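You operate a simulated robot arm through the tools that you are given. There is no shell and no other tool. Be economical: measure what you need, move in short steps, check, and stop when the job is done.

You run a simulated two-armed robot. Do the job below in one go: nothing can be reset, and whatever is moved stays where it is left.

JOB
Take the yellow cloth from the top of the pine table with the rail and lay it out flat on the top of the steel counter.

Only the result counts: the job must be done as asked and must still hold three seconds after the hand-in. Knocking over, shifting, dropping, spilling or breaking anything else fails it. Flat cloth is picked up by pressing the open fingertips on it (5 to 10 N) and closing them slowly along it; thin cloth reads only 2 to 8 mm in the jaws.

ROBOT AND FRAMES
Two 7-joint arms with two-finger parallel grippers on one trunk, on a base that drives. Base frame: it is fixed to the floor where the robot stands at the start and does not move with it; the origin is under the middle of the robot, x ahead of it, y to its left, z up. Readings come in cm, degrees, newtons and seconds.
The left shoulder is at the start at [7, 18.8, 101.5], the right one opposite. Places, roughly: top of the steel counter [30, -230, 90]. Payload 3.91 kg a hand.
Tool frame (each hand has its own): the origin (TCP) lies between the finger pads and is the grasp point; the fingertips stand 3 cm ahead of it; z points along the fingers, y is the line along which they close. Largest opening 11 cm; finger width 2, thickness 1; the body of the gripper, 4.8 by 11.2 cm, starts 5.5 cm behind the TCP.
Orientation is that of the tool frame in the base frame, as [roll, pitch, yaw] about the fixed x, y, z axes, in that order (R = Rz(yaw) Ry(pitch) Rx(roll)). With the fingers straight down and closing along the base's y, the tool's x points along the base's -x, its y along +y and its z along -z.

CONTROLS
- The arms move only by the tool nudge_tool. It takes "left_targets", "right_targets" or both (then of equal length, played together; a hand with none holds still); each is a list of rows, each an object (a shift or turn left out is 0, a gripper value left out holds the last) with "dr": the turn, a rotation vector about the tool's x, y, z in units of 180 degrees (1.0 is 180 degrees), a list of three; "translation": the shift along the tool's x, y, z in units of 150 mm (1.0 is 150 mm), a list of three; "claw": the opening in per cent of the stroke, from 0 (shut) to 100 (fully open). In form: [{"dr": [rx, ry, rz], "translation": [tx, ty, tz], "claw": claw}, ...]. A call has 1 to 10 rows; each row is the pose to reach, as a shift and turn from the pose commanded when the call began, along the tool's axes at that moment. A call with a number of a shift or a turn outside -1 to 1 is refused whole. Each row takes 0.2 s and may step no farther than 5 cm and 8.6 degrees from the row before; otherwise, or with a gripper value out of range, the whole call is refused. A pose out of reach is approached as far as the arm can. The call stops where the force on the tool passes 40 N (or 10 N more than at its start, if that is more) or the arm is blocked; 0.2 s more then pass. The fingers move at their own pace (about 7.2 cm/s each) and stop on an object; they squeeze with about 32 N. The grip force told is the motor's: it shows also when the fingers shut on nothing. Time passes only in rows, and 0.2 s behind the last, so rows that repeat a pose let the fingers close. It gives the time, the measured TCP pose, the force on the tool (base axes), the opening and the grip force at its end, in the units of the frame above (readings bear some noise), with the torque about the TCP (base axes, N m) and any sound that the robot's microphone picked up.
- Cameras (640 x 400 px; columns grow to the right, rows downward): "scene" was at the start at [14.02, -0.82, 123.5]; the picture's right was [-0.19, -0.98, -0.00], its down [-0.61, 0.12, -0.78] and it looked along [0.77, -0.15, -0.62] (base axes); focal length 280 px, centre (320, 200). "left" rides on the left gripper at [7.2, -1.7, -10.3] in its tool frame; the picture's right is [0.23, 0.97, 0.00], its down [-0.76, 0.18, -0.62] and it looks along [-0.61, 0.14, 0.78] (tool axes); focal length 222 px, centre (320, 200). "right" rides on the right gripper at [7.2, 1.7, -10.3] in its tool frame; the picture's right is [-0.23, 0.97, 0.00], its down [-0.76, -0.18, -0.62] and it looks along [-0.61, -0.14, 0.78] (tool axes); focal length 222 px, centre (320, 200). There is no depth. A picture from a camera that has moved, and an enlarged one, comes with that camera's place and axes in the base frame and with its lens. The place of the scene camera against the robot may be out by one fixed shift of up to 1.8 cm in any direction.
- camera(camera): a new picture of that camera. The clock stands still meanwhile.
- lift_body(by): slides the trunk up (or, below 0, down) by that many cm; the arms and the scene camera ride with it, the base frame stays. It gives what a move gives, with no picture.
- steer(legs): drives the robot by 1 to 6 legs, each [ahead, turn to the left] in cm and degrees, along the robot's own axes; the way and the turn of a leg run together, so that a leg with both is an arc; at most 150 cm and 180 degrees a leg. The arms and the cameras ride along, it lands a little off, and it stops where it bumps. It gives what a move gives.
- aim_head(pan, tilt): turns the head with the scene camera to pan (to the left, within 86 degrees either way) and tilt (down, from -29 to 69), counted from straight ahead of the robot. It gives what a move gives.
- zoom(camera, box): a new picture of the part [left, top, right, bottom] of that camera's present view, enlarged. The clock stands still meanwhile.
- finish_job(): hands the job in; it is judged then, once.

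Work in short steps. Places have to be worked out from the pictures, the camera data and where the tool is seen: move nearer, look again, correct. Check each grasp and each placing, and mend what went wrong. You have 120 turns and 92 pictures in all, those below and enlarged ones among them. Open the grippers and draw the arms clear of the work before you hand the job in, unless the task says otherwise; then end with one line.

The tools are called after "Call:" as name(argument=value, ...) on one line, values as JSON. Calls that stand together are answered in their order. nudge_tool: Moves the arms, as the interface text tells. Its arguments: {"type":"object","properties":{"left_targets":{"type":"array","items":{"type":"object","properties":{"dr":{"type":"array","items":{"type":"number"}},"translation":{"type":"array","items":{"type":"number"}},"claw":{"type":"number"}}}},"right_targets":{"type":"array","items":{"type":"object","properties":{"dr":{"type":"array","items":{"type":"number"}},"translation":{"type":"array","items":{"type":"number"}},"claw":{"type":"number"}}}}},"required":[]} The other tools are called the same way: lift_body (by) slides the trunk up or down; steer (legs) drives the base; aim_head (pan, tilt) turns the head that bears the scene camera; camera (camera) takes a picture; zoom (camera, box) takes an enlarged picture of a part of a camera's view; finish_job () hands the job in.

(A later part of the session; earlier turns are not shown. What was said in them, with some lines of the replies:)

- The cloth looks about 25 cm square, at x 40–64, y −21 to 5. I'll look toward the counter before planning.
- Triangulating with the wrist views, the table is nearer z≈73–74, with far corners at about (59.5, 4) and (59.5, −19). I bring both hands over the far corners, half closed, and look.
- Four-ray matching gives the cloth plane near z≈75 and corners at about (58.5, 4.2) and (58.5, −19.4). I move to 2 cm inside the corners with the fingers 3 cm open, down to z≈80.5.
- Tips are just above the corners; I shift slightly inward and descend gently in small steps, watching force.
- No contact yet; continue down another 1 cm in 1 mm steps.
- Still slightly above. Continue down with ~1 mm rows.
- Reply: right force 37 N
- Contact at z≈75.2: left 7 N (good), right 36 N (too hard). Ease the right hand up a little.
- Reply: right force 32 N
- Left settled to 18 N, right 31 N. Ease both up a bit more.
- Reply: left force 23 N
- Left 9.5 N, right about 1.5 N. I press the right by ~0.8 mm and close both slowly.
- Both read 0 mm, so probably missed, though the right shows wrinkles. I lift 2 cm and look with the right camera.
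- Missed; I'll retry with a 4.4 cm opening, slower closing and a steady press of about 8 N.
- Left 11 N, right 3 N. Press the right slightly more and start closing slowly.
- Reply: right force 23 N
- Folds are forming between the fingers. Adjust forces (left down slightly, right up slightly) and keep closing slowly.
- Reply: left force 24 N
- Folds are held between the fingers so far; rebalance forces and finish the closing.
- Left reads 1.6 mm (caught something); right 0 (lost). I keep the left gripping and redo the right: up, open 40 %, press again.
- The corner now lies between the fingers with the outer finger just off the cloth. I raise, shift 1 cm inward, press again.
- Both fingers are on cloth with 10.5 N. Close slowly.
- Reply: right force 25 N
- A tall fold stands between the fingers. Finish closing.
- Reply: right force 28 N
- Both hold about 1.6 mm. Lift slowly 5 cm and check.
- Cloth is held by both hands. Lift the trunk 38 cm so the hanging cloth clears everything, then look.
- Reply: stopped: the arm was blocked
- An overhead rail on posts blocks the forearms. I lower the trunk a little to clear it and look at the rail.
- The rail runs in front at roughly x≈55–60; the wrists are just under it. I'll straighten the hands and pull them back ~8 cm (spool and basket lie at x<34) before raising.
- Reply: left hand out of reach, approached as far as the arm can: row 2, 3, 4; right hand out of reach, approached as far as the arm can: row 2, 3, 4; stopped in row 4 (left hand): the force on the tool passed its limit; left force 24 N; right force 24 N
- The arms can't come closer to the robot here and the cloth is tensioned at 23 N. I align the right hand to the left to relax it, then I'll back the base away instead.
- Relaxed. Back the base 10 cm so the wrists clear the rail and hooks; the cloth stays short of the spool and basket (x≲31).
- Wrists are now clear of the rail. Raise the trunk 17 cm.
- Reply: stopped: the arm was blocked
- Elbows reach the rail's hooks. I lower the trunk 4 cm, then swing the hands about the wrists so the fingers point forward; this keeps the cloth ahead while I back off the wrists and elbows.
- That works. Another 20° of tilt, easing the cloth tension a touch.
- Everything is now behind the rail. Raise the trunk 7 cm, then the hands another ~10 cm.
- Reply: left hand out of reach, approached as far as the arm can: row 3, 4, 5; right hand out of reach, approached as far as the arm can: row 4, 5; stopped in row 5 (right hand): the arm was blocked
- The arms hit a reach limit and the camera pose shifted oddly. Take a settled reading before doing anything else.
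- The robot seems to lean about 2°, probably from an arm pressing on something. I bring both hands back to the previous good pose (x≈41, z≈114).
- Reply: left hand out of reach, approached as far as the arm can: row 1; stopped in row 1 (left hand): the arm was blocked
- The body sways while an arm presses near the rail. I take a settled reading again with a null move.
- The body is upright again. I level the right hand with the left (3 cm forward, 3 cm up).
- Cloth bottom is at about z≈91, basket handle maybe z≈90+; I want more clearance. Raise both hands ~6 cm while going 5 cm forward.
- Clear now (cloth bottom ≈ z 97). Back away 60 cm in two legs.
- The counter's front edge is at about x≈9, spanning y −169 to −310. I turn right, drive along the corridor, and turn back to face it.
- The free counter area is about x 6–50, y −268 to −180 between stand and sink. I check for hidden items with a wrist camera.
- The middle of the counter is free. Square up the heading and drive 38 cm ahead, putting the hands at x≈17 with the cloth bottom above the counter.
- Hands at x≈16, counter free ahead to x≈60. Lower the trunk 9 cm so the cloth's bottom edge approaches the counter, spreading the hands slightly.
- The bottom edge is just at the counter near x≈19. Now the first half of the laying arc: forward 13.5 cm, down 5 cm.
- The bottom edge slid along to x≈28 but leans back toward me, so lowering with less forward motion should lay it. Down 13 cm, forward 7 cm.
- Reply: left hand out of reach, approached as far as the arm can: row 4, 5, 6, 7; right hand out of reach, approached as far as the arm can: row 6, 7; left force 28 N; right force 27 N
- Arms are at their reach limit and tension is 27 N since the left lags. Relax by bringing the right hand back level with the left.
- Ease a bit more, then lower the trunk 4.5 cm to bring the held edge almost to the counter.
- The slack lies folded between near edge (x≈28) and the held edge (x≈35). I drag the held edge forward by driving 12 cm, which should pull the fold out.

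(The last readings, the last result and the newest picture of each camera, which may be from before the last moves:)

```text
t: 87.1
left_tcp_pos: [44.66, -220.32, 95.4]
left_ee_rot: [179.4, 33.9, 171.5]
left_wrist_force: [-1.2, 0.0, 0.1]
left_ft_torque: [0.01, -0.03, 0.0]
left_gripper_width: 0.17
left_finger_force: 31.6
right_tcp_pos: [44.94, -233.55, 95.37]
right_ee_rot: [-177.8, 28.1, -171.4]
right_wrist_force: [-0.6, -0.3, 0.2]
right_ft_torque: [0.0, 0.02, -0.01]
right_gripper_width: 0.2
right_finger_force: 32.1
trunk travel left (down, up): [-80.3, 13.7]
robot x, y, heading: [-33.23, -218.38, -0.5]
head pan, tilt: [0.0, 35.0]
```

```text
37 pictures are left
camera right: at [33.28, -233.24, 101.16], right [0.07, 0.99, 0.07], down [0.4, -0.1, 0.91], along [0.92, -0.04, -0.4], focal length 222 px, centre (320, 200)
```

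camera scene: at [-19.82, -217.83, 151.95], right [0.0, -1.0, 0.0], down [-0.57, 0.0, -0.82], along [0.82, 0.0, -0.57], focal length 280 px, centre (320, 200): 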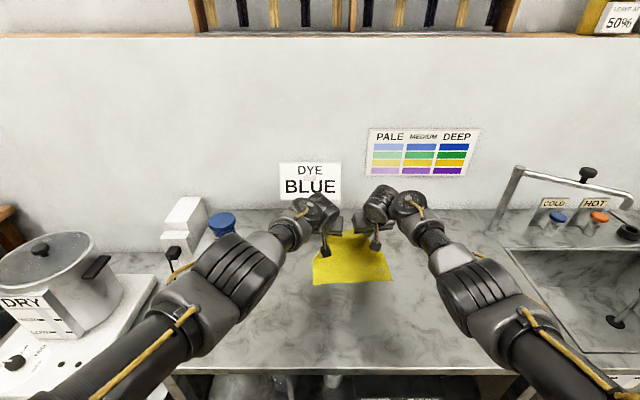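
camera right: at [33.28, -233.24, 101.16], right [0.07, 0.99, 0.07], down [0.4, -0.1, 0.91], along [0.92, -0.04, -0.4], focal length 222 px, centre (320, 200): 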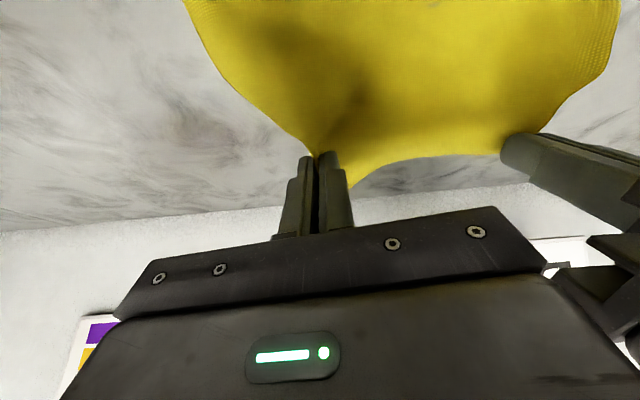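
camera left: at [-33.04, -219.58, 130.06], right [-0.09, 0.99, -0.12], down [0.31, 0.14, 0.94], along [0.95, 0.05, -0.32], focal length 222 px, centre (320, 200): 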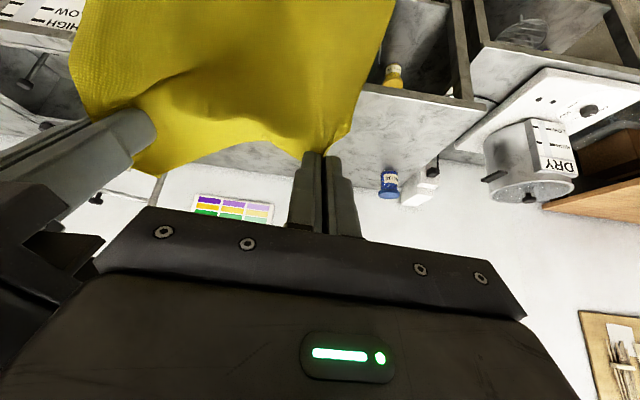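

Very good: the fold is pulled out, near edge at x≈30, held edge ≈46. Drive 5 cm more to take up the remaining slack.

Call:
steer(legs=[[5, 0]])

Call:
camera(camera="scene")

Call:
camera(camera="right")

Call:
camera(camera="left")

```text
t: 88.0
left_tcp_pos: [50.72, -220.89, 95.12]
left_ee_rot: [179.2, 33.8, 171.3]
left_wrist_force: [0.4, 0.0, -0.7]
left_ft_torque: [-0.02, 0.05, 0.02]
left_gripper_width: 0.16
left_finger_force: 32.1
right_tcp_pos: [50.14, -233.8, 94.95]
right_ee_rot: [-177.6, 28.0, -171.4]
right_wrist_force: [2.8, -0.6, -1.6]
right_ft_torque: [0.03, 0.08, -0.03]
right_gripper_width: 0.22
right_finger_force: 32.0
trunk travel left (down, up): [-80.3, 13.7]
robot x, y, heading: [-28.24, -218.39, -0.2]
head pan, tilt: [0.0, 35.0]
```

```text
36 pictures are left
camera scene: at [-13.15, -217.92, 151.8], right [0.0, -1.0, 0.0], down [-0.58, 0.0, -0.82], along [0.82, 0.0, -0.58], focal length 280 px, centre (320, 200)
```

scene: 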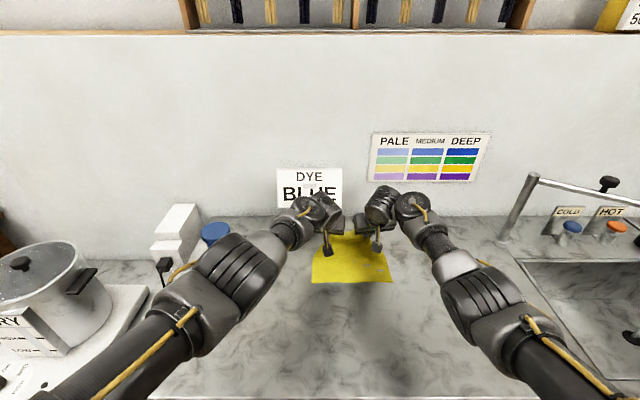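

```text
35 pictures are left
camera right: at [38.52, -233.41, 100.81], right [0.07, 0.99, 0.07], down [0.4, -0.09, 0.91], along [0.92, -0.04, -0.4], focal length 222 px, centre (320, 200)
```

right: 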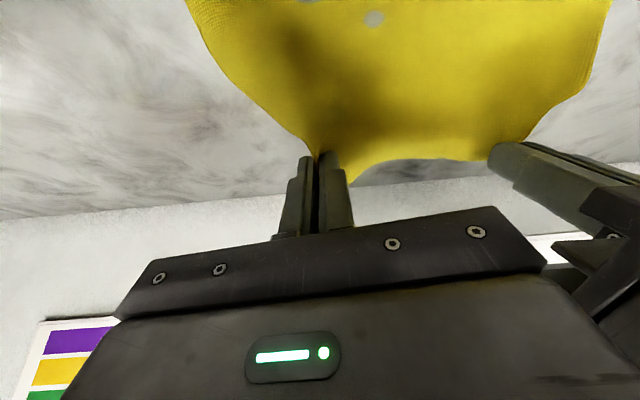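

```text
34 pictures are left
camera left: at [38.76, -220.83, 99.46], right [-0.05, 0.99, -0.11], down [0.31, 0.12, 0.94], along [0.95, 0.01, -0.31], focal length 222 px, centre (320, 200)
```

left: 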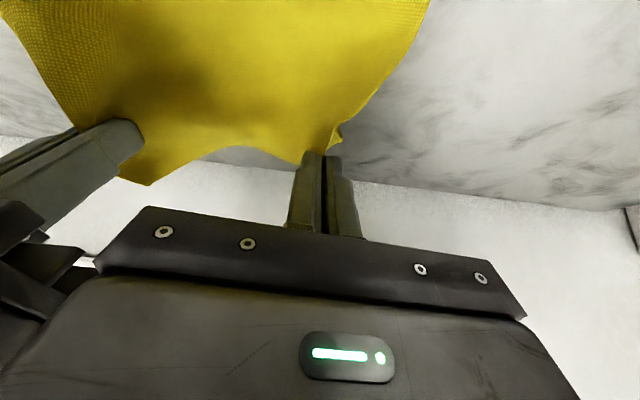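

The cloth is spread out trailing from the hands. Lower the trunk 1.5 cm to bring the fingertips near the counter and check force.

Call:
lift_body(by=-1.2)

```text
t: 88.6
left_tcp_pos: [50.67, -220.83, 94.0]
left_ee_rot: [179.2, 33.9, 171.5]
left_wrist_force: [-0.4, -0.6, -0.4]
left_ft_torque: [0.04, 0.03, 0.04]
left_gripper_width: 0.18
left_finger_force: 32.0
right_tcp_pos: [50.01, -233.69, 94.06]
right_ee_rot: [-177.6, 28.2, -171.4]
right_wrist_force: [-0.4, -0.3, -0.2]
right_ft_torque: [0.0, -0.01, -0.02]
right_gripper_width: 0.21
right_finger_force: 31.7
trunk travel left (down, up): [-79.1, 14.9]
robot x, y, heading: [-28.08, -218.19, -0.5]
head pan, tilt: [0.0, 35.0]
```

Call:
lift_body(by=-0.8)

Call:
camera(camera="left")

```text
t: 89.2
left_tcp_pos: [50.29, -220.72, 93.23]
left_ee_rot: [179.2, 34.1, 171.5]
left_wrist_force: [0.1, 0.6, 0.2]
left_ft_torque: [0.02, -0.01, -0.01]
left_gripper_width: 0.18
left_finger_force: 31.9
right_tcp_pos: [49.86, -233.64, 93.3]
right_ee_rot: [-177.5, 28.2, -171.4]
right_wrist_force: [0.5, 1.1, 0.0]
right_ft_torque: [-0.01, 0.0, -0.03]
right_gripper_width: 0.2
right_finger_force: 32.0
trunk travel left (down, up): [-78.3, 15.7]
robot x, y, heading: [-28.0, -218.62, -0.5]
head pan, tilt: [0.0, 35.0]
```

```text
33 pictures are left
camera left: at [38.44, -220.73, 97.68], right [-0.05, 0.99, -0.12], down [0.3, 0.13, 0.94], along [0.95, 0.01, -0.31], focal length 222 px, centre (320, 200)
```

left: 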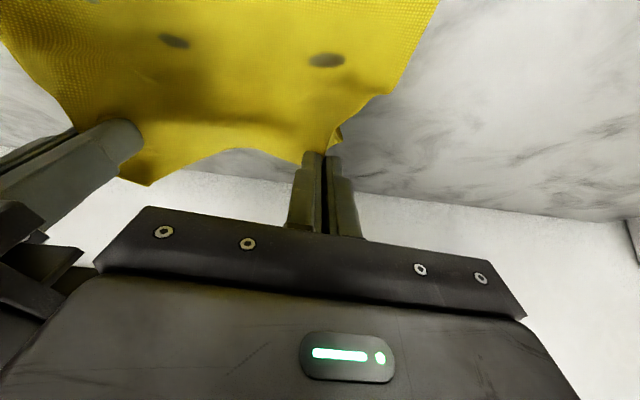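

No contact yet; lower another 0.8 cm.

Call:
lift_body(by=-0.8)

```text
t: 89.7
left_tcp_pos: [50.39, -220.69, 92.49]
left_ee_rot: [179.3, 34.0, 171.5]
left_wrist_force: [-0.2, 0.2, 0.2]
left_ft_torque: [0.01, 0.02, -0.06]
left_gripper_width: 0.19
left_finger_force: 32.0
right_tcp_pos: [49.71, -233.65, 92.46]
right_ee_rot: [-177.5, 28.2, -171.3]
right_wrist_force: [-1.7, 0.0, 0.6]
right_ft_torque: [0.02, 0.01, -0.04]
right_gripper_width: 0.18
right_finger_force: 31.6
trunk travel left (down, up): [-77.5, 16.5]
robot x, y, heading: [-27.8, -218.23, -0.3]
head pan, tilt: [0.0, 35.0]
```

Call:
lift_body(by=-0.7)

Call:
camera(camera="left")

```text
t: 90.3
left_tcp_pos: [50.3, -220.79, 91.89]
left_ee_rot: [179.1, 34.0, 171.6]
left_wrist_force: [0.6, -0.4, -0.4]
left_ft_torque: [-0.04, 0.0, 0.02]
left_gripper_width: 0.2
left_finger_force: 31.6
right_tcp_pos: [49.62, -233.76, 91.83]
right_ee_rot: [-177.5, 28.2, -171.4]
right_wrist_force: [-0.5, 0.6, 0.4]
right_ft_torque: [0.01, -0.03, -0.04]
right_gripper_width: 0.18
right_finger_force: 32.0
trunk travel left (down, up): [-76.8, 17.2]
robot x, y, heading: [-28.12, -218.09, -0.1]
head pan, tilt: [0.0, 35.0]
```

```text
32 pictures are left
camera left: at [38.36, -220.74, 96.25], right [-0.05, 0.99, -0.12], down [0.3, 0.13, 0.94], along [0.95, 0.01, -0.31], focal length 222 px, centre (320, 200)
```

left: 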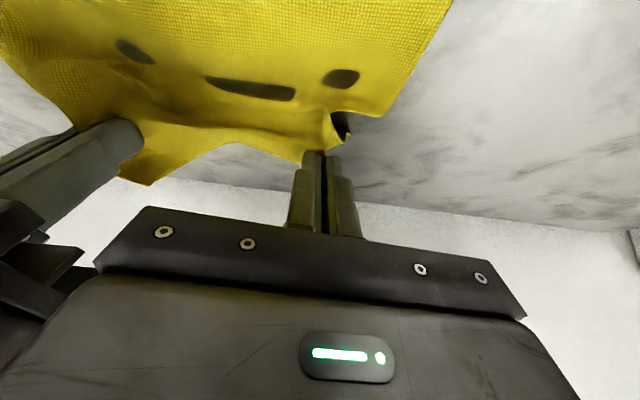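

Still no contact; the counter may be near z≈88. Continue down.

Call:
lift_body(by=-0.8)

Call:
lift_body(by=-0.6)

Call:
camera(camera="left")

Call:
camera(camera="right")

```text
t: 90.8
left_tcp_pos: [50.21, -220.72, 91.04]
left_ee_rot: [179.2, 34.1, 171.5]
left_wrist_force: [0.3, 0.5, 0.1]
left_ft_torque: [0.0, 0.01, 0.02]
left_gripper_width: 0.16
left_finger_force: 31.9
right_tcp_pos: [49.6, -233.71, 91.07]
right_ee_rot: [-177.5, 28.1, -171.4]
right_wrist_force: [0.3, 0.0, -0.8]
right_ft_torque: [0.02, 0.03, -0.05]
right_gripper_width: 0.2
right_finger_force: 32.0
trunk travel left (down, up): [-76.0, 18.0]
robot x, y, heading: [-28.09, -218.55, -0.3]
head pan, tilt: [0.0, 35.0]
```

```text
t: 91.4
left_tcp_pos: [50.37, -220.79, 90.39]
left_ee_rot: [179.1, 34.2, 171.5]
left_wrist_force: [0.1, 0.1, 0.5]
left_ft_torque: [-0.01, -0.04, 0.01]
left_gripper_width: 0.2
left_finger_force: 32.6
right_tcp_pos: [49.86, -233.61, 90.55]
right_ee_rot: [-177.5, 28.2, -171.4]
right_wrist_force: [0.6, -1.4, -0.4]
right_ft_torque: [-0.03, -0.01, -0.01]
right_gripper_width: 0.19
right_finger_force: 32.0
trunk travel left (down, up): [-75.4, 18.6]
robot x, y, heading: [-28.3, -218.56, -0.3]
head pan, tilt: [0.0, 35.0]
```

```text
31 pictures are left
camera left: at [38.36, -220.74, 94.85], right [-0.05, 0.99, -0.12], down [0.3, 0.13, 0.94], along [0.95, 0.01, -0.31], focal length 222 px, centre (320, 200)
```

left: 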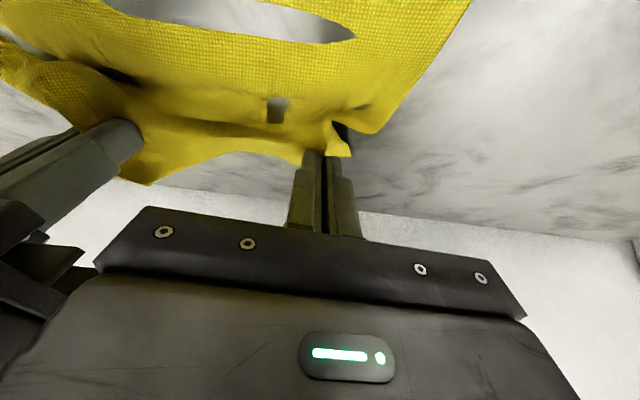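

```text
30 pictures are left
camera right: at [38.11, -233.32, 96.21], right [0.07, 0.99, 0.07], down [0.39, -0.09, 0.92], along [0.92, -0.04, -0.4], focal length 222 px, centre (320, 200)
```

right: 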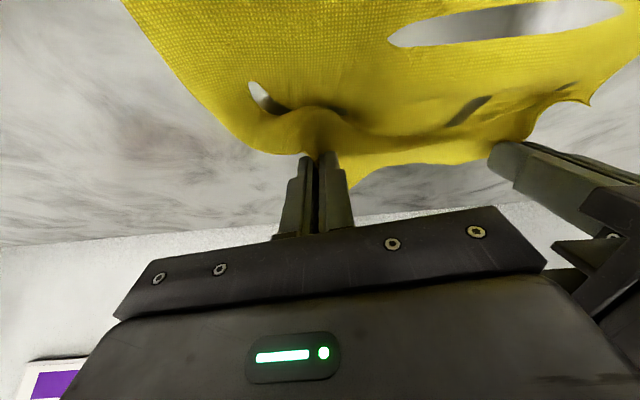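

The cloth is mostly on the surface already. Lower a bit more until contact.

Call:
lift_body(by=-0.5)

Call:
lift_body(by=-0.4)

```text
t: 91.9
left_tcp_pos: [50.26, -220.83, 89.93]
left_ee_rot: [179.2, 33.9, 171.5]
left_wrist_force: [0.1, -0.5, 0.9]
left_ft_torque: [-0.03, 0.0, 0.02]
left_gripper_width: 0.18
left_finger_force: 31.7
right_tcp_pos: [49.7, -233.71, 90.06]
right_ee_rot: [-177.5, 28.2, -171.3]
right_wrist_force: [-0.1, 0.1, -0.8]
right_ft_torque: [-0.03, -0.03, -0.04]
right_gripper_width: 0.21
right_finger_force: 32.1
trunk travel left (down, up): [-74.9, 19.1]
robot x, y, heading: [-28.65, -218.5, -0.4]
head pan, tilt: [0.0, 35.0]
```

```text
t: 92.5
left_tcp_pos: [50.33, -220.74, 89.57]
left_ee_rot: [179.2, 34.0, 171.4]
left_wrist_force: [-0.2, 1.4, 0.5]
left_ft_torque: [-0.02, -0.03, 0.03]
left_gripper_width: 0.15
left_finger_force: 31.8
right_tcp_pos: [49.77, -233.59, 89.66]
right_ee_rot: [-177.5, 28.2, -171.5]
right_wrist_force: [-0.3, -0.2, 0.9]
right_ft_torque: [0.01, 0.01, -0.03]
right_gripper_width: 0.19
right_finger_force: 32.1
trunk travel left (down, up): [-74.5, 19.5]
robot x, y, heading: [-27.95, -218.49, -0.4]
head pan, tilt: [0.0, 35.0]
```

Call:
lift_body(by=-0.5)

Call:
lift_body(by=-0.4)

Call:
camera(camera="right")

```text
t: 93.0
left_tcp_pos: [50.19, -220.77, 89.32]
left_ee_rot: [179.2, 34.2, 171.6]
left_wrist_force: [0.0, 0.1, 4.4]
left_ft_torque: [-0.02, -0.03, 0.0]
left_gripper_width: 0.19
left_finger_force: 31.8
right_tcp_pos: [49.69, -233.61, 89.32]
right_ee_rot: [-177.6, 28.4, -171.4]
right_wrist_force: [0.6, -0.5, 3.9]
right_ft_torque: [0.0, -0.01, -0.02]
right_gripper_width: 0.22
right_finger_force: 32.1
trunk travel left (down, up): [-74.0, 20.0]
robot x, y, heading: [-27.58, -218.31, -0.4]
head pan, tilt: [0.0, 35.0]
```

```text
t: 93.5
left_tcp_pos: [50.11, -220.77, 89.13]
left_ee_rot: [179.2, 34.5, 171.4]
left_wrist_force: [1.6, 0.3, 14.1]
left_ft_torque: [-0.03, -0.19, -0.02]
left_gripper_width: 0.17
left_finger_force: 32.3
right_tcp_pos: [49.65, -233.68, 89.24]
right_ee_rot: [-177.5, 28.6, -171.4]
right_wrist_force: [1.7, 0.1, 15.3]
right_ft_torque: [0.01, -0.15, -0.04]
right_gripper_width: 0.2
right_finger_force: 31.2
trunk travel left (down, up): [-73.6, 20.4]
robot x, y, heading: [-28.07, -218.39, -0.3]
head pan, tilt: [0.0, 35.0]
```

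```text
29 pictures are left
camera right: at [37.92, -233.27, 94.86], right [0.07, 0.99, 0.07], down [0.38, -0.09, 0.92], along [0.92, -0.04, -0.39], focal length 222 px, centre (320, 200)
```

right: 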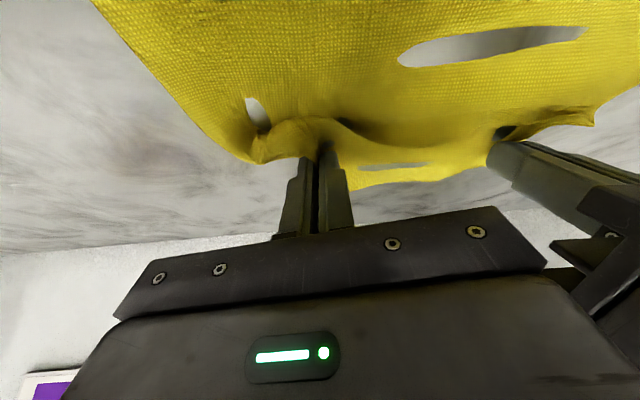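

Contact with 15 N. Ease up 0.3 cm, then open slowly so the fingers spread the gathered folds back outward.

Call:
lift_body(by=0.3)

Call:
nudge_tool(left_targets=[{"claw": 4}, {"claw": 8}, {"claw": 12}, {"claw": 16}, {"claw": 20}, {"claw": 24}, {"claw": 28}, {"claw": 32}, {"claw": 36}, {"claw": 40}], right_targets=[{"claw": 4}, {"claw": 8}, {"claw": 12}, {"claw": 16}, {"claw": 20}, {"claw": 24}, {"claw": 28}, {"claw": 32}, {"claw": 36}, {"claw": 40}])

Call:
camera(camera="right")

Call:
camera(camera="left")

```text
t: 94.1
left_tcp_pos: [50.06, -220.8, 89.15]
left_ee_rot: [179.2, 34.2, 171.4]
left_wrist_force: [0.7, -1.0, 10.1]
left_ft_torque: [-0.01, -0.12, -0.05]
left_gripper_width: 0.18
left_finger_force: 32.1
right_tcp_pos: [49.28, -233.72, 89.18]
right_ee_rot: [-177.5, 28.4, -171.4]
right_wrist_force: [1.9, 0.7, 13.0]
right_ft_torque: [0.02, -0.16, 0.0]
right_gripper_width: 0.24
right_finger_force: 31.7
trunk travel left (down, up): [-73.9, 20.1]
robot x, y, heading: [-28.08, -218.79, -0.2]
head pan, tilt: [0.0, 35.0]
```

```text
t: 96.3
left_tcp_pos: [49.99, -220.72, 89.11]
left_ee_rot: [179.2, 34.2, 171.4]
left_wrist_force: [0.3, 0.1, 0.7]
left_ft_torque: [-0.04, -0.02, 0.01]
left_gripper_width: 4.37
left_finger_force: 0.0
right_tcp_pos: [49.49, -233.59, 89.19]
right_ee_rot: [-177.4, 28.4, -171.4]
right_wrist_force: [0.3, -2.1, 18.1]
right_ft_torque: [0.32, -0.05, 0.0]
right_gripper_width: 4.23
right_finger_force: 0.1
trunk travel left (down, up): [-73.9, 20.1]
robot x, y, heading: [-28.05, -218.46, -0.3]
head pan, tilt: [0.0, 35.0]
```

```text
28 pictures are left
camera right: at [37.92, -233.31, 94.96], right [0.07, 0.99, 0.07], down [0.39, -0.09, 0.92], along [0.92, -0.04, -0.39], focal length 222 px, centre (320, 200)
```

right: 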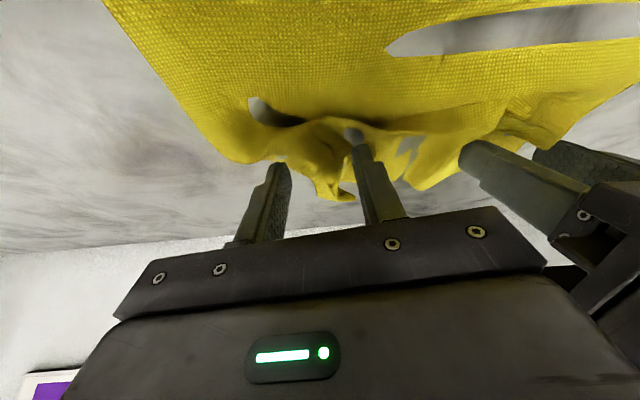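

```text
27 pictures are left
camera left: at [38.13, -220.74, 93.52], right [-0.05, 0.99, -0.12], down [0.3, 0.13, 0.95], along [0.95, 0.01, -0.3], focal length 222 px, centre (320, 200)
```

left: 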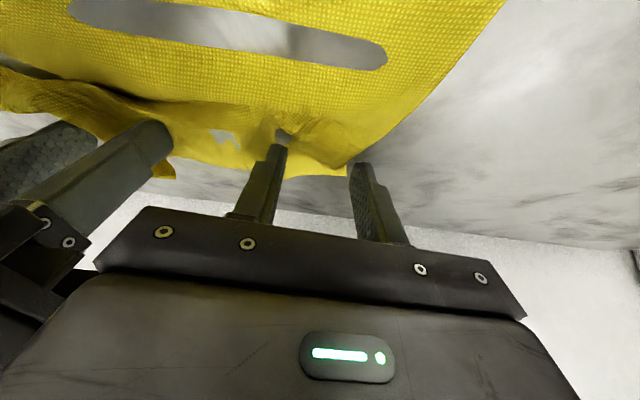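

Both released; some bunching at the far edge. Raise the trunk and back off to see the result.

Call:
lift_body(by=8)

Call:
camera(camera="left")

Call:
steer(legs=[[-25, 0]])

Call:
aim_head(pan=-6, tilt=38)

Call:
camera(camera="scene")

```text
t: 97.4
left_tcp_pos: [50.29, -220.74, 97.03]
left_ee_rot: [179.2, 34.0, 171.5]
left_wrist_force: [0.0, 0.5, 0.8]
left_ft_torque: [0.01, -0.02, 0.0]
left_gripper_width: 4.4
left_finger_force: 0.1
right_tcp_pos: [49.67, -233.66, 97.03]
right_ee_rot: [-177.4, 28.2, -171.5]
right_wrist_force: [0.8, 0.0, 0.2]
right_ft_torque: [0.02, -0.01, 0.01]
right_gripper_width: 4.39
right_finger_force: 0.0
trunk travel left (down, up): [-81.9, 12.1]
robot x, y, heading: [-28.4, -218.95, -0.6]
head pan, tilt: [0.0, 35.0]
```

```text
26 pictures are left
camera left: at [38.33, -220.74, 101.36], right [-0.05, 0.99, -0.12], down [0.3, 0.13, 0.94], along [0.95, 0.01, -0.31], focal length 222 px, centre (320, 200)
```

left: 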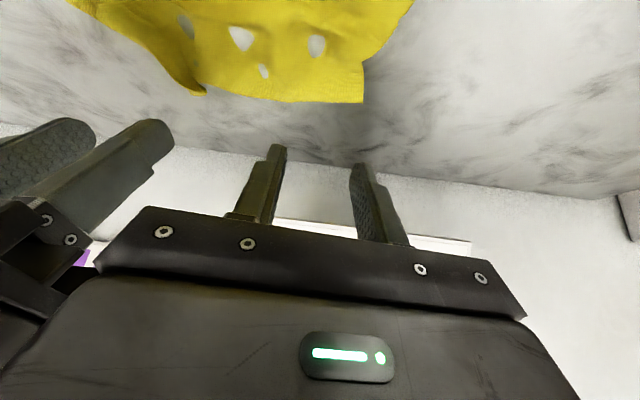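

```text
t: 99.2
left_tcp_pos: [25.34, -220.9, 96.83]
left_ee_rot: [179.2, 34.0, 171.2]
left_wrist_force: [0.7, -0.2, 1.4]
left_ft_torque: [-0.02, 0.01, 0.0]
left_gripper_width: 4.39
left_finger_force: 0.1
right_tcp_pos: [24.67, -233.96, 96.99]
right_ee_rot: [-177.5, 28.2, -171.6]
right_wrist_force: [-0.1, -0.5, 0.2]
right_ft_torque: [0.03, 0.02, 0.0]
right_gripper_width: 4.43
right_finger_force: 0.1
trunk travel left (down, up): [-81.9, 12.1]
robot x, y, heading: [-53.15, -218.64, -0.8]
head pan, tilt: [0.0, 35.0]
```

```text
t: 99.9
left_tcp_pos: [25.16, -220.94, 97.08]
left_ee_rot: [179.3, 34.0, 171.2]
left_wrist_force: [0.2, 0.2, 0.7]
left_ft_torque: [0.03, 0.0, 0.0]
left_gripper_width: 4.4
left_finger_force: 0.1
right_tcp_pos: [24.44, -234.02, 97.09]
right_ee_rot: [-177.5, 28.2, -171.6]
right_wrist_force: [-0.1, 0.4, -0.4]
right_ft_torque: [0.01, 0.01, -0.01]
right_gripper_width: 4.4
right_finger_force: 0.1
trunk travel left (down, up): [-81.9, 12.1]
robot x, y, heading: [-53.23, -218.33, -0.8]
head pan, tilt: [-6.0, 38.0]
```

```text
25 pictures are left
camera scene: at [-39.21, -218.56, 153.01], right [-0.11, -0.99, 0.0], down [-0.61, 0.07, -0.79], along [0.78, -0.09, -0.62], focal length 280 px, centre (320, 200)
```

scene: 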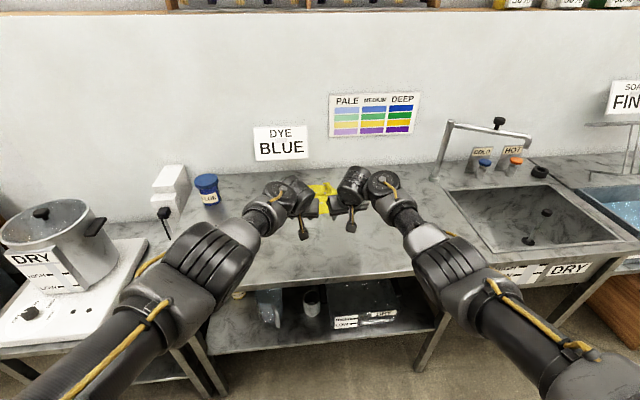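

The hands hide the cloth; raise them and spread them apart for a clear view.

Call:
nudge_tool(left_targets=[{"translation": [-0.03, 0.26, -0.12]}, {"translation": [-0.06, 0.53, -0.23]}, {"translation": [-0.087, 0.79, -0.34]}, {"translation": [-0.087, 0.79, -0.34]}], right_targets=[{"translation": [-0.016, -0.26, -0.12]}, {"translation": [-0.032, -0.53, -0.235]}, {"translation": [-0.047, -0.79, -0.353]}, {"translation": [-0.047, -0.79, -0.353]}])

Call:
lift_body(by=11)

Call:
zoom(camera="scene", box=[220, 140, 460, 290])

```text
t: 100.9
left_tcp_pos: [25.21, -208.94, 101.93]
left_ee_rot: [179.2, 34.0, 171.3]
left_wrist_force: [0.1, -0.2, -0.9]
left_ft_torque: [-0.01, 0.01, 0.02]
left_gripper_width: 4.42
left_finger_force: 0.1
right_tcp_pos: [24.3, -245.69, 102.39]
right_ee_rot: [-177.5, 28.2, -171.5]
right_wrist_force: [1.2, 0.1, 0.0]
right_ft_torque: [0.01, -0.02, 0.0]
right_gripper_width: 4.4
right_finger_force: 0.1
trunk travel left (down, up): [-81.9, 12.1]
robot x, y, heading: [-53.53, -218.53, -0.6]
head pan, tilt: [-6.0, 38.0]
```

```text
t: 102.3
left_tcp_pos: [25.08, -209.01, 112.97]
left_ee_rot: [179.2, 34.0, 171.2]
left_wrist_force: [0.5, 0.2, -0.1]
left_ft_torque: [0.0, -0.03, -0.01]
left_gripper_width: 4.4
left_finger_force: 0.0
right_tcp_pos: [24.26, -245.78, 113.45]
right_ee_rot: [-177.5, 28.1, -171.5]
right_wrist_force: [0.1, -0.6, 0.0]
right_ft_torque: [0.01, 0.0, 0.01]
right_gripper_width: 4.4
right_finger_force: 0.0
trunk travel left (down, up): [-92.9, 1.1]
robot x, y, heading: [-53.04, -218.68, -0.4]
head pan, tilt: [-6.0, 38.0]
```

```text
2.67 times, centred on (340, 215) of scene
camera zoom: at [-39.07, -218.57, 163.99], right [-0.11, -0.99, 0.0], down [-0.61, 0.07, -0.79], along [0.78, -0.09, -0.62], focal length 748 px, centre (267, 160)
```

zoom: 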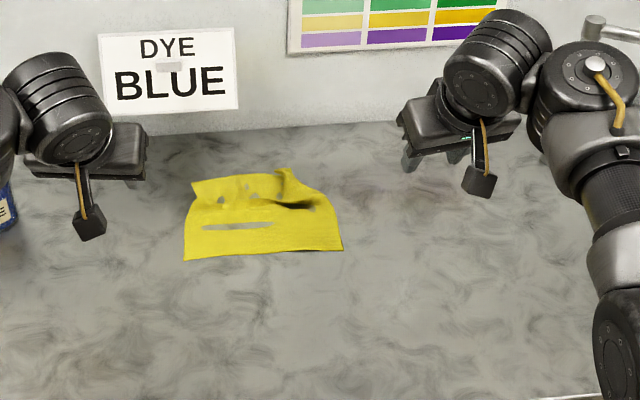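

The cloth lies spread (near edge x≈36.5, far edge ≈50–55) with wrinkles and a flipped far-right corner. I'll press both fingertips near the near corners and drag the cloth toward me so it trails straight. First position the hands.

Call:
nudge_tool(left_targets=[{"translation": [-0.025, -0.2, 0.016], "claw": 20}, {"translation": [-0.05, -0.41, 0.032]}, {"translation": [-0.073, -0.614, 0.048]}, {"translation": [-0.073, -0.614, 0.048]}], right_targets=[{"translation": [-0.04, 0.24, 0.033], "claw": 20}, {"translation": [-0.085, 0.47, 0.066]}, {"translation": [-0.129, 0.712, 0.1]}, {"translation": [-0.129, 0.712, 0.1]}])

Call:
lift_body(by=-13)

Call:
steer(legs=[[12, 0]])

Call:
camera(camera="right")

Call:
camera(camera="left")

```text
t: 103.3
left_tcp_pos: [24.86, -218.46, 112.92]
left_ee_rot: [179.2, 34.1, 171.3]
left_wrist_force: [0.4, 0.7, 0.1]
left_ft_torque: [-0.02, 0.01, -0.01]
left_gripper_width: 2.18
left_finger_force: 0.0
right_tcp_pos: [25.18, -235.07, 112.48]
right_ee_rot: [-177.6, 28.3, -171.7]
right_wrist_force: [0.3, -0.6, 0.4]
right_ft_torque: [0.02, 0.02, 0.0]
right_gripper_width: 2.18
right_finger_force: 0.2
trunk travel left (down, up): [-92.9, 1.1]
robot x, y, heading: [-53.27, -218.3, -0.4]
head pan, tilt: [-6.0, 38.0]
```

```text
t: 104.9
left_tcp_pos: [24.87, -218.52, 99.91]
left_ee_rot: [179.3, 34.1, 171.2]
left_wrist_force: [-1.0, 0.2, 0.1]
left_ft_torque: [-0.03, 0.01, 0.01]
left_gripper_width: 2.19
left_finger_force: 0.0
right_tcp_pos: [25.18, -234.92, 99.71]
right_ee_rot: [-177.5, 28.2, -171.6]
right_wrist_force: [-0.1, 0.3, 0.0]
right_ft_torque: [-0.02, -0.01, -0.01]
right_gripper_width: 2.21
right_finger_force: 0.0
trunk travel left (down, up): [-79.9, 14.1]
robot x, y, heading: [-53.42, -218.2, -0.7]
head pan, tilt: [-6.0, 38.0]
```

```text
t: 106.2
left_tcp_pos: [36.17, -218.72, 100.66]
left_ee_rot: [179.1, 34.5, 171.0]
left_wrist_force: [-0.2, -0.1, -0.7]
left_ft_torque: [0.02, -0.02, 0.0]
left_gripper_width: 2.23
left_finger_force: 0.1
right_tcp_pos: [36.4, -235.11, 100.36]
right_ee_rot: [-177.5, 28.9, -171.6]
right_wrist_force: [-0.5, 0.1, 1.0]
right_ft_torque: [-0.01, 0.03, 0.01]
right_gripper_width: 2.19
right_finger_force: 0.0
trunk travel left (down, up): [-79.9, 14.1]
robot x, y, heading: [-41.27, -218.24, -0.5]
head pan, tilt: [-6.0, 38.0]
```

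```text
23 pictures are left
camera right: at [24.69, -234.64, 105.98], right [0.08, 0.99, 0.07], down [0.38, -0.09, 0.92], along [0.92, -0.04, -0.39], focal length 222 px, centre (320, 200)
```

right: 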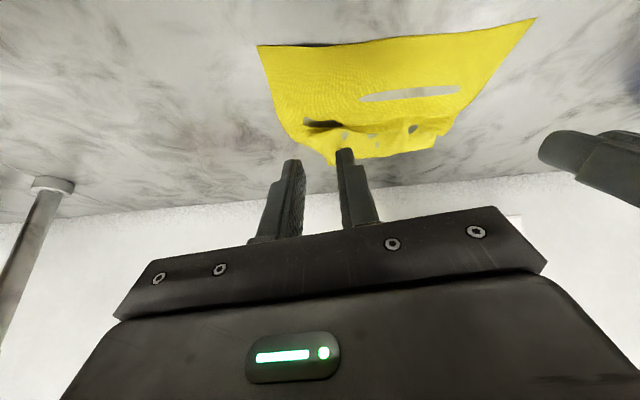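

```text
22 pictures are left
camera left: at [24.11, -218.62, 104.92], right [-0.04, 0.99, -0.12], down [0.29, 0.12, 0.95], along [0.95, 0.01, -0.3], focal length 222 px, centre (320, 200)
```

left: 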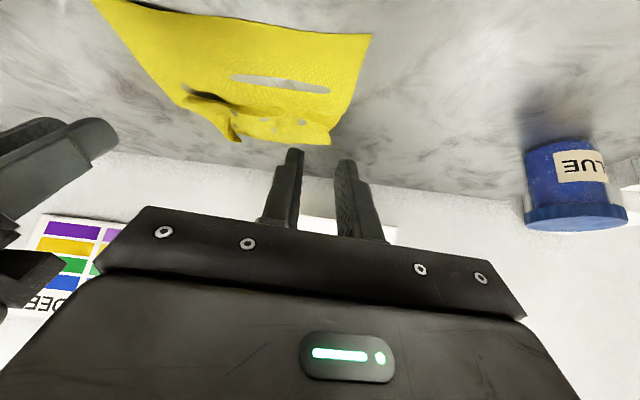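

Near corners are at about (36.5, −239) and (37, −216). Advance 2 cm and lower onto the cloth.

Call:
steer(legs=[[2, 0]])

Call:
lift_body(by=-10)

Call:
camera(camera="right")

```text
t: 107.0
left_tcp_pos: [38.07, -218.75, 100.58]
left_ee_rot: [179.2, 34.7, 170.9]
left_wrist_force: [0.2, -0.1, 0.6]
left_ft_torque: [-0.01, -0.01, 0.02]
left_gripper_width: 2.2
left_finger_force: 0.0
right_tcp_pos: [38.51, -235.0, 100.2]
right_ee_rot: [-177.4, 28.9, -171.6]
right_wrist_force: [0.6, 0.4, 2.3]
right_ft_torque: [-0.01, 0.03, -0.02]
right_gripper_width: 2.22
right_finger_force: 0.1
trunk travel left (down, up): [-79.9, 14.1]
robot x, y, heading: [-39.18, -218.46, -0.6]
head pan, tilt: [-6.0, 38.0]
```

```text
t: 108.3
left_tcp_pos: [38.72, -218.87, 90.05]
left_ee_rot: [179.1, 34.2, 171.1]
left_wrist_force: [0.1, 0.5, 0.0]
left_ft_torque: [0.01, 0.0, 0.04]
left_gripper_width: 2.19
left_finger_force: 0.1
right_tcp_pos: [38.95, -235.12, 89.98]
right_ee_rot: [-177.4, 28.5, -171.6]
right_wrist_force: [0.4, 0.1, -0.5]
right_ft_torque: [-0.01, -0.03, 0.01]
right_gripper_width: 2.22
right_finger_force: 0.1
trunk travel left (down, up): [-69.9, 24.1]
robot x, y, heading: [-39.29, -218.29, -1.0]
head pan, tilt: [-6.0, 38.0]
```

```text
21 pictures are left
camera right: at [27.33, -234.68, 95.51], right [0.08, 0.99, 0.07], down [0.39, -0.1, 0.92], along [0.92, -0.04, -0.39], focal length 222 px, centre (320, 200)
```

right: 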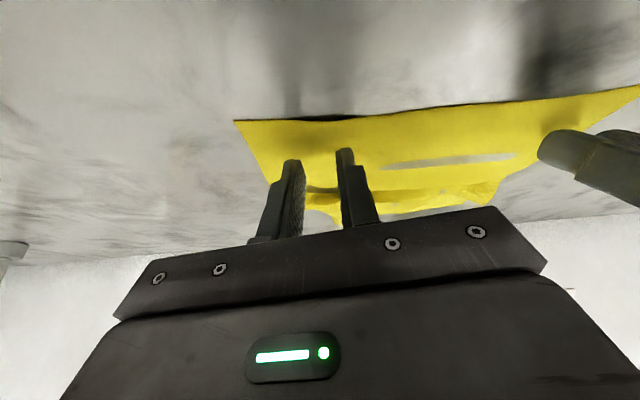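

Fingertips are over the near strip of the cloth. Press down 1.2 cm further.

Call:
lift_body(by=-0.9)

Call:
lift_body(by=-0.4)

```text
t: 108.9
left_tcp_pos: [38.64, -218.67, 89.25]
left_ee_rot: [179.2, 34.3, 171.1]
left_wrist_force: [-0.6, 0.3, 0.2]
left_ft_torque: [-0.01, 0.03, -0.01]
left_gripper_width: 2.2
left_finger_force: 0.1
right_tcp_pos: [38.91, -235.16, 89.27]
right_ee_rot: [-177.5, 28.7, -171.7]
right_wrist_force: [0.8, 0.1, 12.6]
right_ft_torque: [0.18, -0.09, 0.0]
right_gripper_width: 2.18
right_finger_force: 0.1
trunk travel left (down, up): [-69.0, 25.0]
robot x, y, heading: [-39.48, -218.27, -0.7]
head pan, tilt: [-6.0, 38.0]
```

```text
t: 109.4
left_tcp_pos: [38.44, -218.69, 89.17]
left_ee_rot: [179.1, 34.5, 171.1]
left_wrist_force: [0.3, -0.1, 2.5]
left_ft_torque: [-0.03, -0.03, 0.02]
left_gripper_width: 2.16
left_finger_force: 0.0
right_tcp_pos: [38.77, -235.06, 89.25]
right_ee_rot: [-177.4, 29.2, -171.7]
right_wrist_force: [4.2, -0.3, 29.5]
right_ft_torque: [0.39, -0.26, -0.06]
right_gripper_width: 2.07
right_finger_force: 0.1
trunk travel left (down, up): [-68.6, 25.4]
robot x, y, heading: [-39.45, -218.21, -0.7]
head pan, tilt: [-6.0, 38.0]
```

Balance the forces: left down 3 mm, right up 4 mm.

Call:
nudge_tool(left_targets=[{"translation": [0.009, 0, 0.014]}, {"translation": [0.009, 0, 0.014]}], right_targets=[{"translation": [-0.012, 0, -0.022]}, {"translation": [-0.012, 0, -0.022]}])

```text
t: 110.0
left_tcp_pos: [38.21, -218.83, 89.22]
left_ee_rot: [179.4, 34.7, 171.2]
left_wrist_force: [0.9, 1.4, 18.2]
left_ft_torque: [-0.1, -0.21, 0.04]
left_gripper_width: 2.21
left_finger_force: 0.1
right_tcp_pos: [38.5, -235.03, 89.15]
right_ee_rot: [-177.4, 28.7, -171.6]
right_wrist_force: [2.4, -0.2, 16.4]
right_ft_torque: [0.25, -0.15, -0.06]
right_gripper_width: 2.17
right_finger_force: 0.0
trunk travel left (down, up): [-68.6, 25.4]
robot x, y, heading: [-39.36, -218.17, -0.6]
head pan, tilt: [-6.0, 38.0]
```

Both press at ~17 N. Drag the cloth back by driving 16 cm in reverse.

Call:
steer(legs=[[-8, 0], [-8, 0]])

Call:
camera(camera="right")

Call:
camera(camera="scene")

```text
t: 111.7
left_tcp_pos: [22.6, -218.68, 89.1]
left_ee_rot: [179.1, 34.6, 170.9]
left_wrist_force: [0.3, -1.0, 28.8]
left_ft_torque: [-0.23, -0.23, -0.01]
left_gripper_width: 2.19
left_finger_force: 0.1
right_tcp_pos: [22.56, -235.06, 89.22]
right_ee_rot: [-177.4, 28.8, -171.7]
right_wrist_force: [0.0, 1.1, 7.2]
right_ft_torque: [0.11, -0.04, 0.01]
right_gripper_width: 2.22
right_finger_force: 0.4
trunk travel left (down, up): [-68.6, 25.4]
robot x, y, heading: [-55.21, -218.63, -0.2]
head pan, tilt: [-6.0, 38.0]
```

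```text
20 pictures are left
camera right: at [11.01, -234.61, 94.89], right [0.08, 0.99, 0.07], down [0.38, -0.1, 0.92], along [0.92, -0.04, -0.39], focal length 222 px, centre (320, 200)
```

right: 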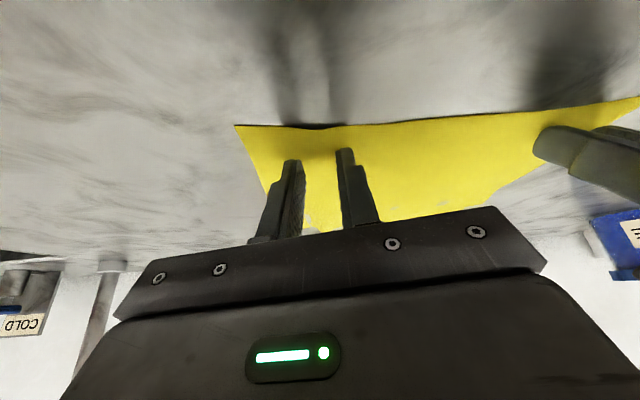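

```text
19 pictures are left
camera scene: at [-41.67, -218.56, 139.77], right [-0.12, -0.99, 0.0], down [-0.61, 0.07, -0.79], along [0.79, -0.09, -0.61], focal length 280 px, centre (320, 200)
```

scene: 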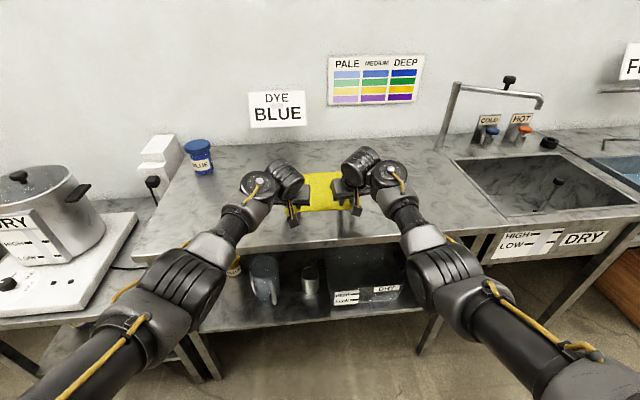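

The cloth followed. Lift straight off 24 cm and look.

Call:
lift_body(by=5)

Call:
lift_body(by=18)

Call:
nudge_tool(left_targets=[{"translation": [0.03, 0.26, -0.02]}, {"translation": [0.06, 0.53, -0.04]}, {"translation": [0.095, 0.79, -0.06]}, {"translation": [0.095, 0.79, -0.06]}], right_targets=[{"translation": [0.035, -0.26, -0.02]}, {"translation": [0.07, -0.53, -0.04]}, {"translation": [0.105, -0.79, -0.06]}, {"translation": [0.105, -0.79, -0.06]}])

Call:
zoom(camera="scene", box=[220, 150, 460, 300])

```text
t: 112.6
left_tcp_pos: [23.0, -218.8, 93.78]
left_ee_rot: [179.2, 34.4, 170.9]
left_wrist_force: [0.9, 0.0, -1.0]
left_ft_torque: [-0.02, -0.04, 0.01]
left_gripper_width: 2.19
left_finger_force: 0.1
right_tcp_pos: [22.97, -235.06, 93.82]
right_ee_rot: [-177.5, 28.4, -171.6]
right_wrist_force: [-0.2, -0.5, -0.1]
right_ft_torque: [-0.04, -0.01, 0.02]
right_gripper_width: 2.19
right_finger_force: 0.0
trunk travel left (down, up): [-73.6, 20.4]
robot x, y, heading: [-55.09, -218.34, -0.7]
head pan, tilt: [-6.0, 38.0]
```

```text
t: 114.6
left_tcp_pos: [22.87, -218.79, 111.78]
left_ee_rot: [179.2, 34.4, 171.0]
left_wrist_force: [-0.6, -0.4, 0.1]
left_ft_torque: [0.02, 0.02, 0.01]
left_gripper_width: 2.23
left_finger_force: 0.1
right_tcp_pos: [23.02, -235.03, 111.83]
right_ee_rot: [-177.5, 28.5, -171.7]
right_wrist_force: [-0.1, -0.3, 0.0]
right_ft_torque: [-0.02, -0.01, -0.01]
right_gripper_width: 2.2
right_finger_force: 0.1
trunk travel left (down, up): [-91.6, 2.4]
robot x, y, heading: [-54.99, -218.31, -0.6]
head pan, tilt: [-6.0, 38.0]
```

```text
t: 115.6
left_tcp_pos: [23.2, -206.7, 111.89]
left_ee_rot: [179.1, 34.3, 171.0]
left_wrist_force: [-0.6, -0.4, 0.7]
left_ft_torque: [0.0, 0.02, -0.02]
left_gripper_width: 2.22
left_finger_force: 0.1
right_tcp_pos: [22.49, -247.13, 112.27]
right_ee_rot: [-177.5, 28.5, -171.7]
right_wrist_force: [-0.1, -0.2, -0.5]
right_ft_torque: [-0.01, -0.01, -0.04]
right_gripper_width: 2.2
right_finger_force: 0.1
trunk travel left (down, up): [-91.6, 2.4]
robot x, y, heading: [-55.05, -217.79, -0.4]
head pan, tilt: [-6.0, 38.0]
```

```text
2.67 times, centred on (340, 225) of scene
camera zoom: at [-41.07, -218.57, 162.7], right [-0.12, -0.99, 0.0], down [-0.61, 0.07, -0.79], along [0.78, -0.09, -0.62], focal length 748 px, centre (267, 133)
```

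zoom: 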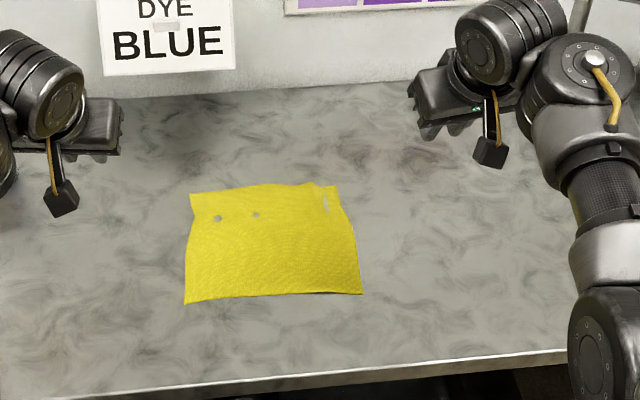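

Nearly perfect: about 21 × 23 cm spread. Zoom in on the far edge for any remaining fold.

Call:
zoom(camera="scene", box=[280, 210, 364, 270])

```text
6.67 times, centred on (322, 240) of scene
camera zoom: at [-41.07, -218.57, 162.7], right [-0.12, -0.99, 0.0], down [-0.61, 0.07, -0.79], along [0.78, -0.09, -0.62], focal length 1869 px, centre (307, -67)
```

zoom: 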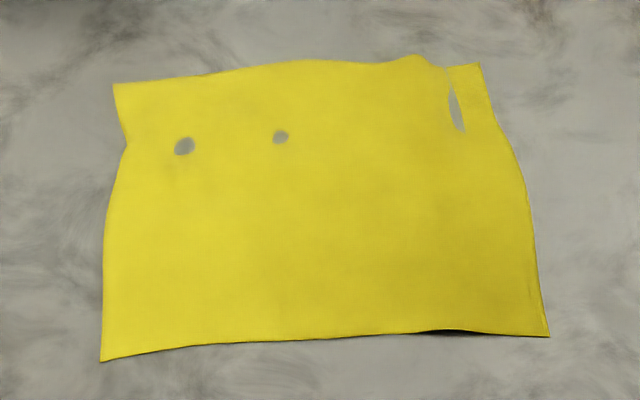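

Flat apart from a tiny ripple, all on the counter well inside its edges. Open the grippers, back away, and do a final check.

Call:
nudge_tool(left_targets=[{"claw": 60}, {"claw": 90}, {"claw": 90}], right_targets=[{"claw": 60}, {"claw": 90}, {"claw": 90}])

Call:
steer(legs=[[-35, 0]])

Call:
camera(camera="scene")

Call:
zoom(camera="scene", box=[250, 150, 410, 250])

```text
t: 116.4
left_tcp_pos: [23.13, -206.64, 111.8]
left_ee_rot: [179.2, 34.4, 170.9]
left_wrist_force: [-0.5, -0.1, 0.2]
left_ft_torque: [0.0, 0.01, 0.01]
left_gripper_width: 9.88
left_finger_force: 0.1
right_tcp_pos: [22.58, -247.06, 112.33]
right_ee_rot: [-177.5, 28.6, -171.7]
right_wrist_force: [0.0, -0.7, -0.8]
right_ft_torque: [0.02, 0.01, 0.01]
right_gripper_width: 9.91
right_finger_force: 0.1
trunk travel left (down, up): [-91.6, 2.4]
robot x, y, heading: [-55.16, -218.23, -0.4]
head pan, tilt: [-6.0, 38.0]
```

```text
t: 118.7
left_tcp_pos: [-11.08, -206.55, 111.69]
left_ee_rot: [179.3, 34.4, 170.8]
left_wrist_force: [0.2, 0.1, -0.3]
left_ft_torque: [0.02, 0.0, 0.03]
left_gripper_width: 9.87
left_finger_force: 0.0
right_tcp_pos: [-11.97, -246.81, 112.05]
right_ee_rot: [-177.5, 28.4, -172.0]
right_wrist_force: [0.0, 0.4, 0.1]
right_ft_torque: [-0.01, -0.01, 0.01]
right_gripper_width: 9.92
right_finger_force: 0.0
trunk travel left (down, up): [-91.6, 2.4]
robot x, y, heading: [-89.38, -218.07, -1.0]
head pan, tilt: [-6.0, 38.0]
```

```text
16 pictures are left
camera scene: at [-75.19, -218.17, 162.67], right [-0.12, -0.99, 0.0], down [-0.61, 0.07, -0.79], along [0.78, -0.09, -0.62], focal length 280 px, centre (320, 200)
```

scene: 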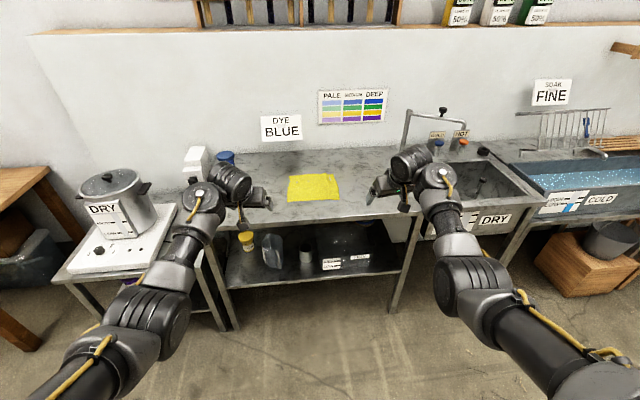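

```text
4.00 times, centred on (330, 200) of scene
camera zoom: at [-75.19, -218.17, 162.67], right [-0.12, -0.99, 0.0], down [-0.61, 0.07, -0.79], along [0.78, -0.09, -0.62], focal length 1121 px, centre (280, 200)
```

zoom: 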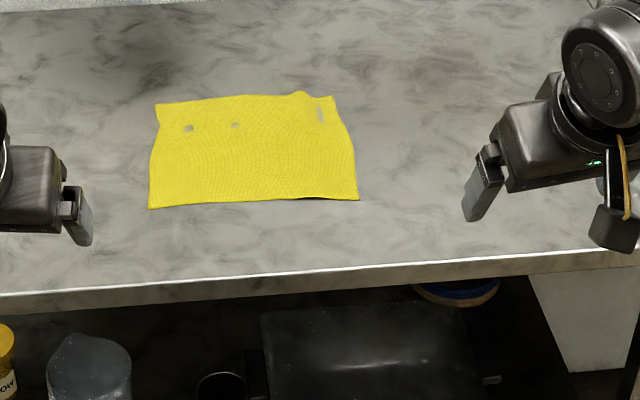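

The cloth lies flat on the counter, the arms are clear and the grippers are open. Handing in.

Call:
finish_job()

```text
The job is handed in.
```

The yellow cloth is laid out on top of the steel counter, flat except for a slight ripple near its far-right corner. The grippers are open and the arms are clear. On the way off the table the arms pressed against the overhead rail or its hooks, but nothing appeared to have moved in the later pictures.
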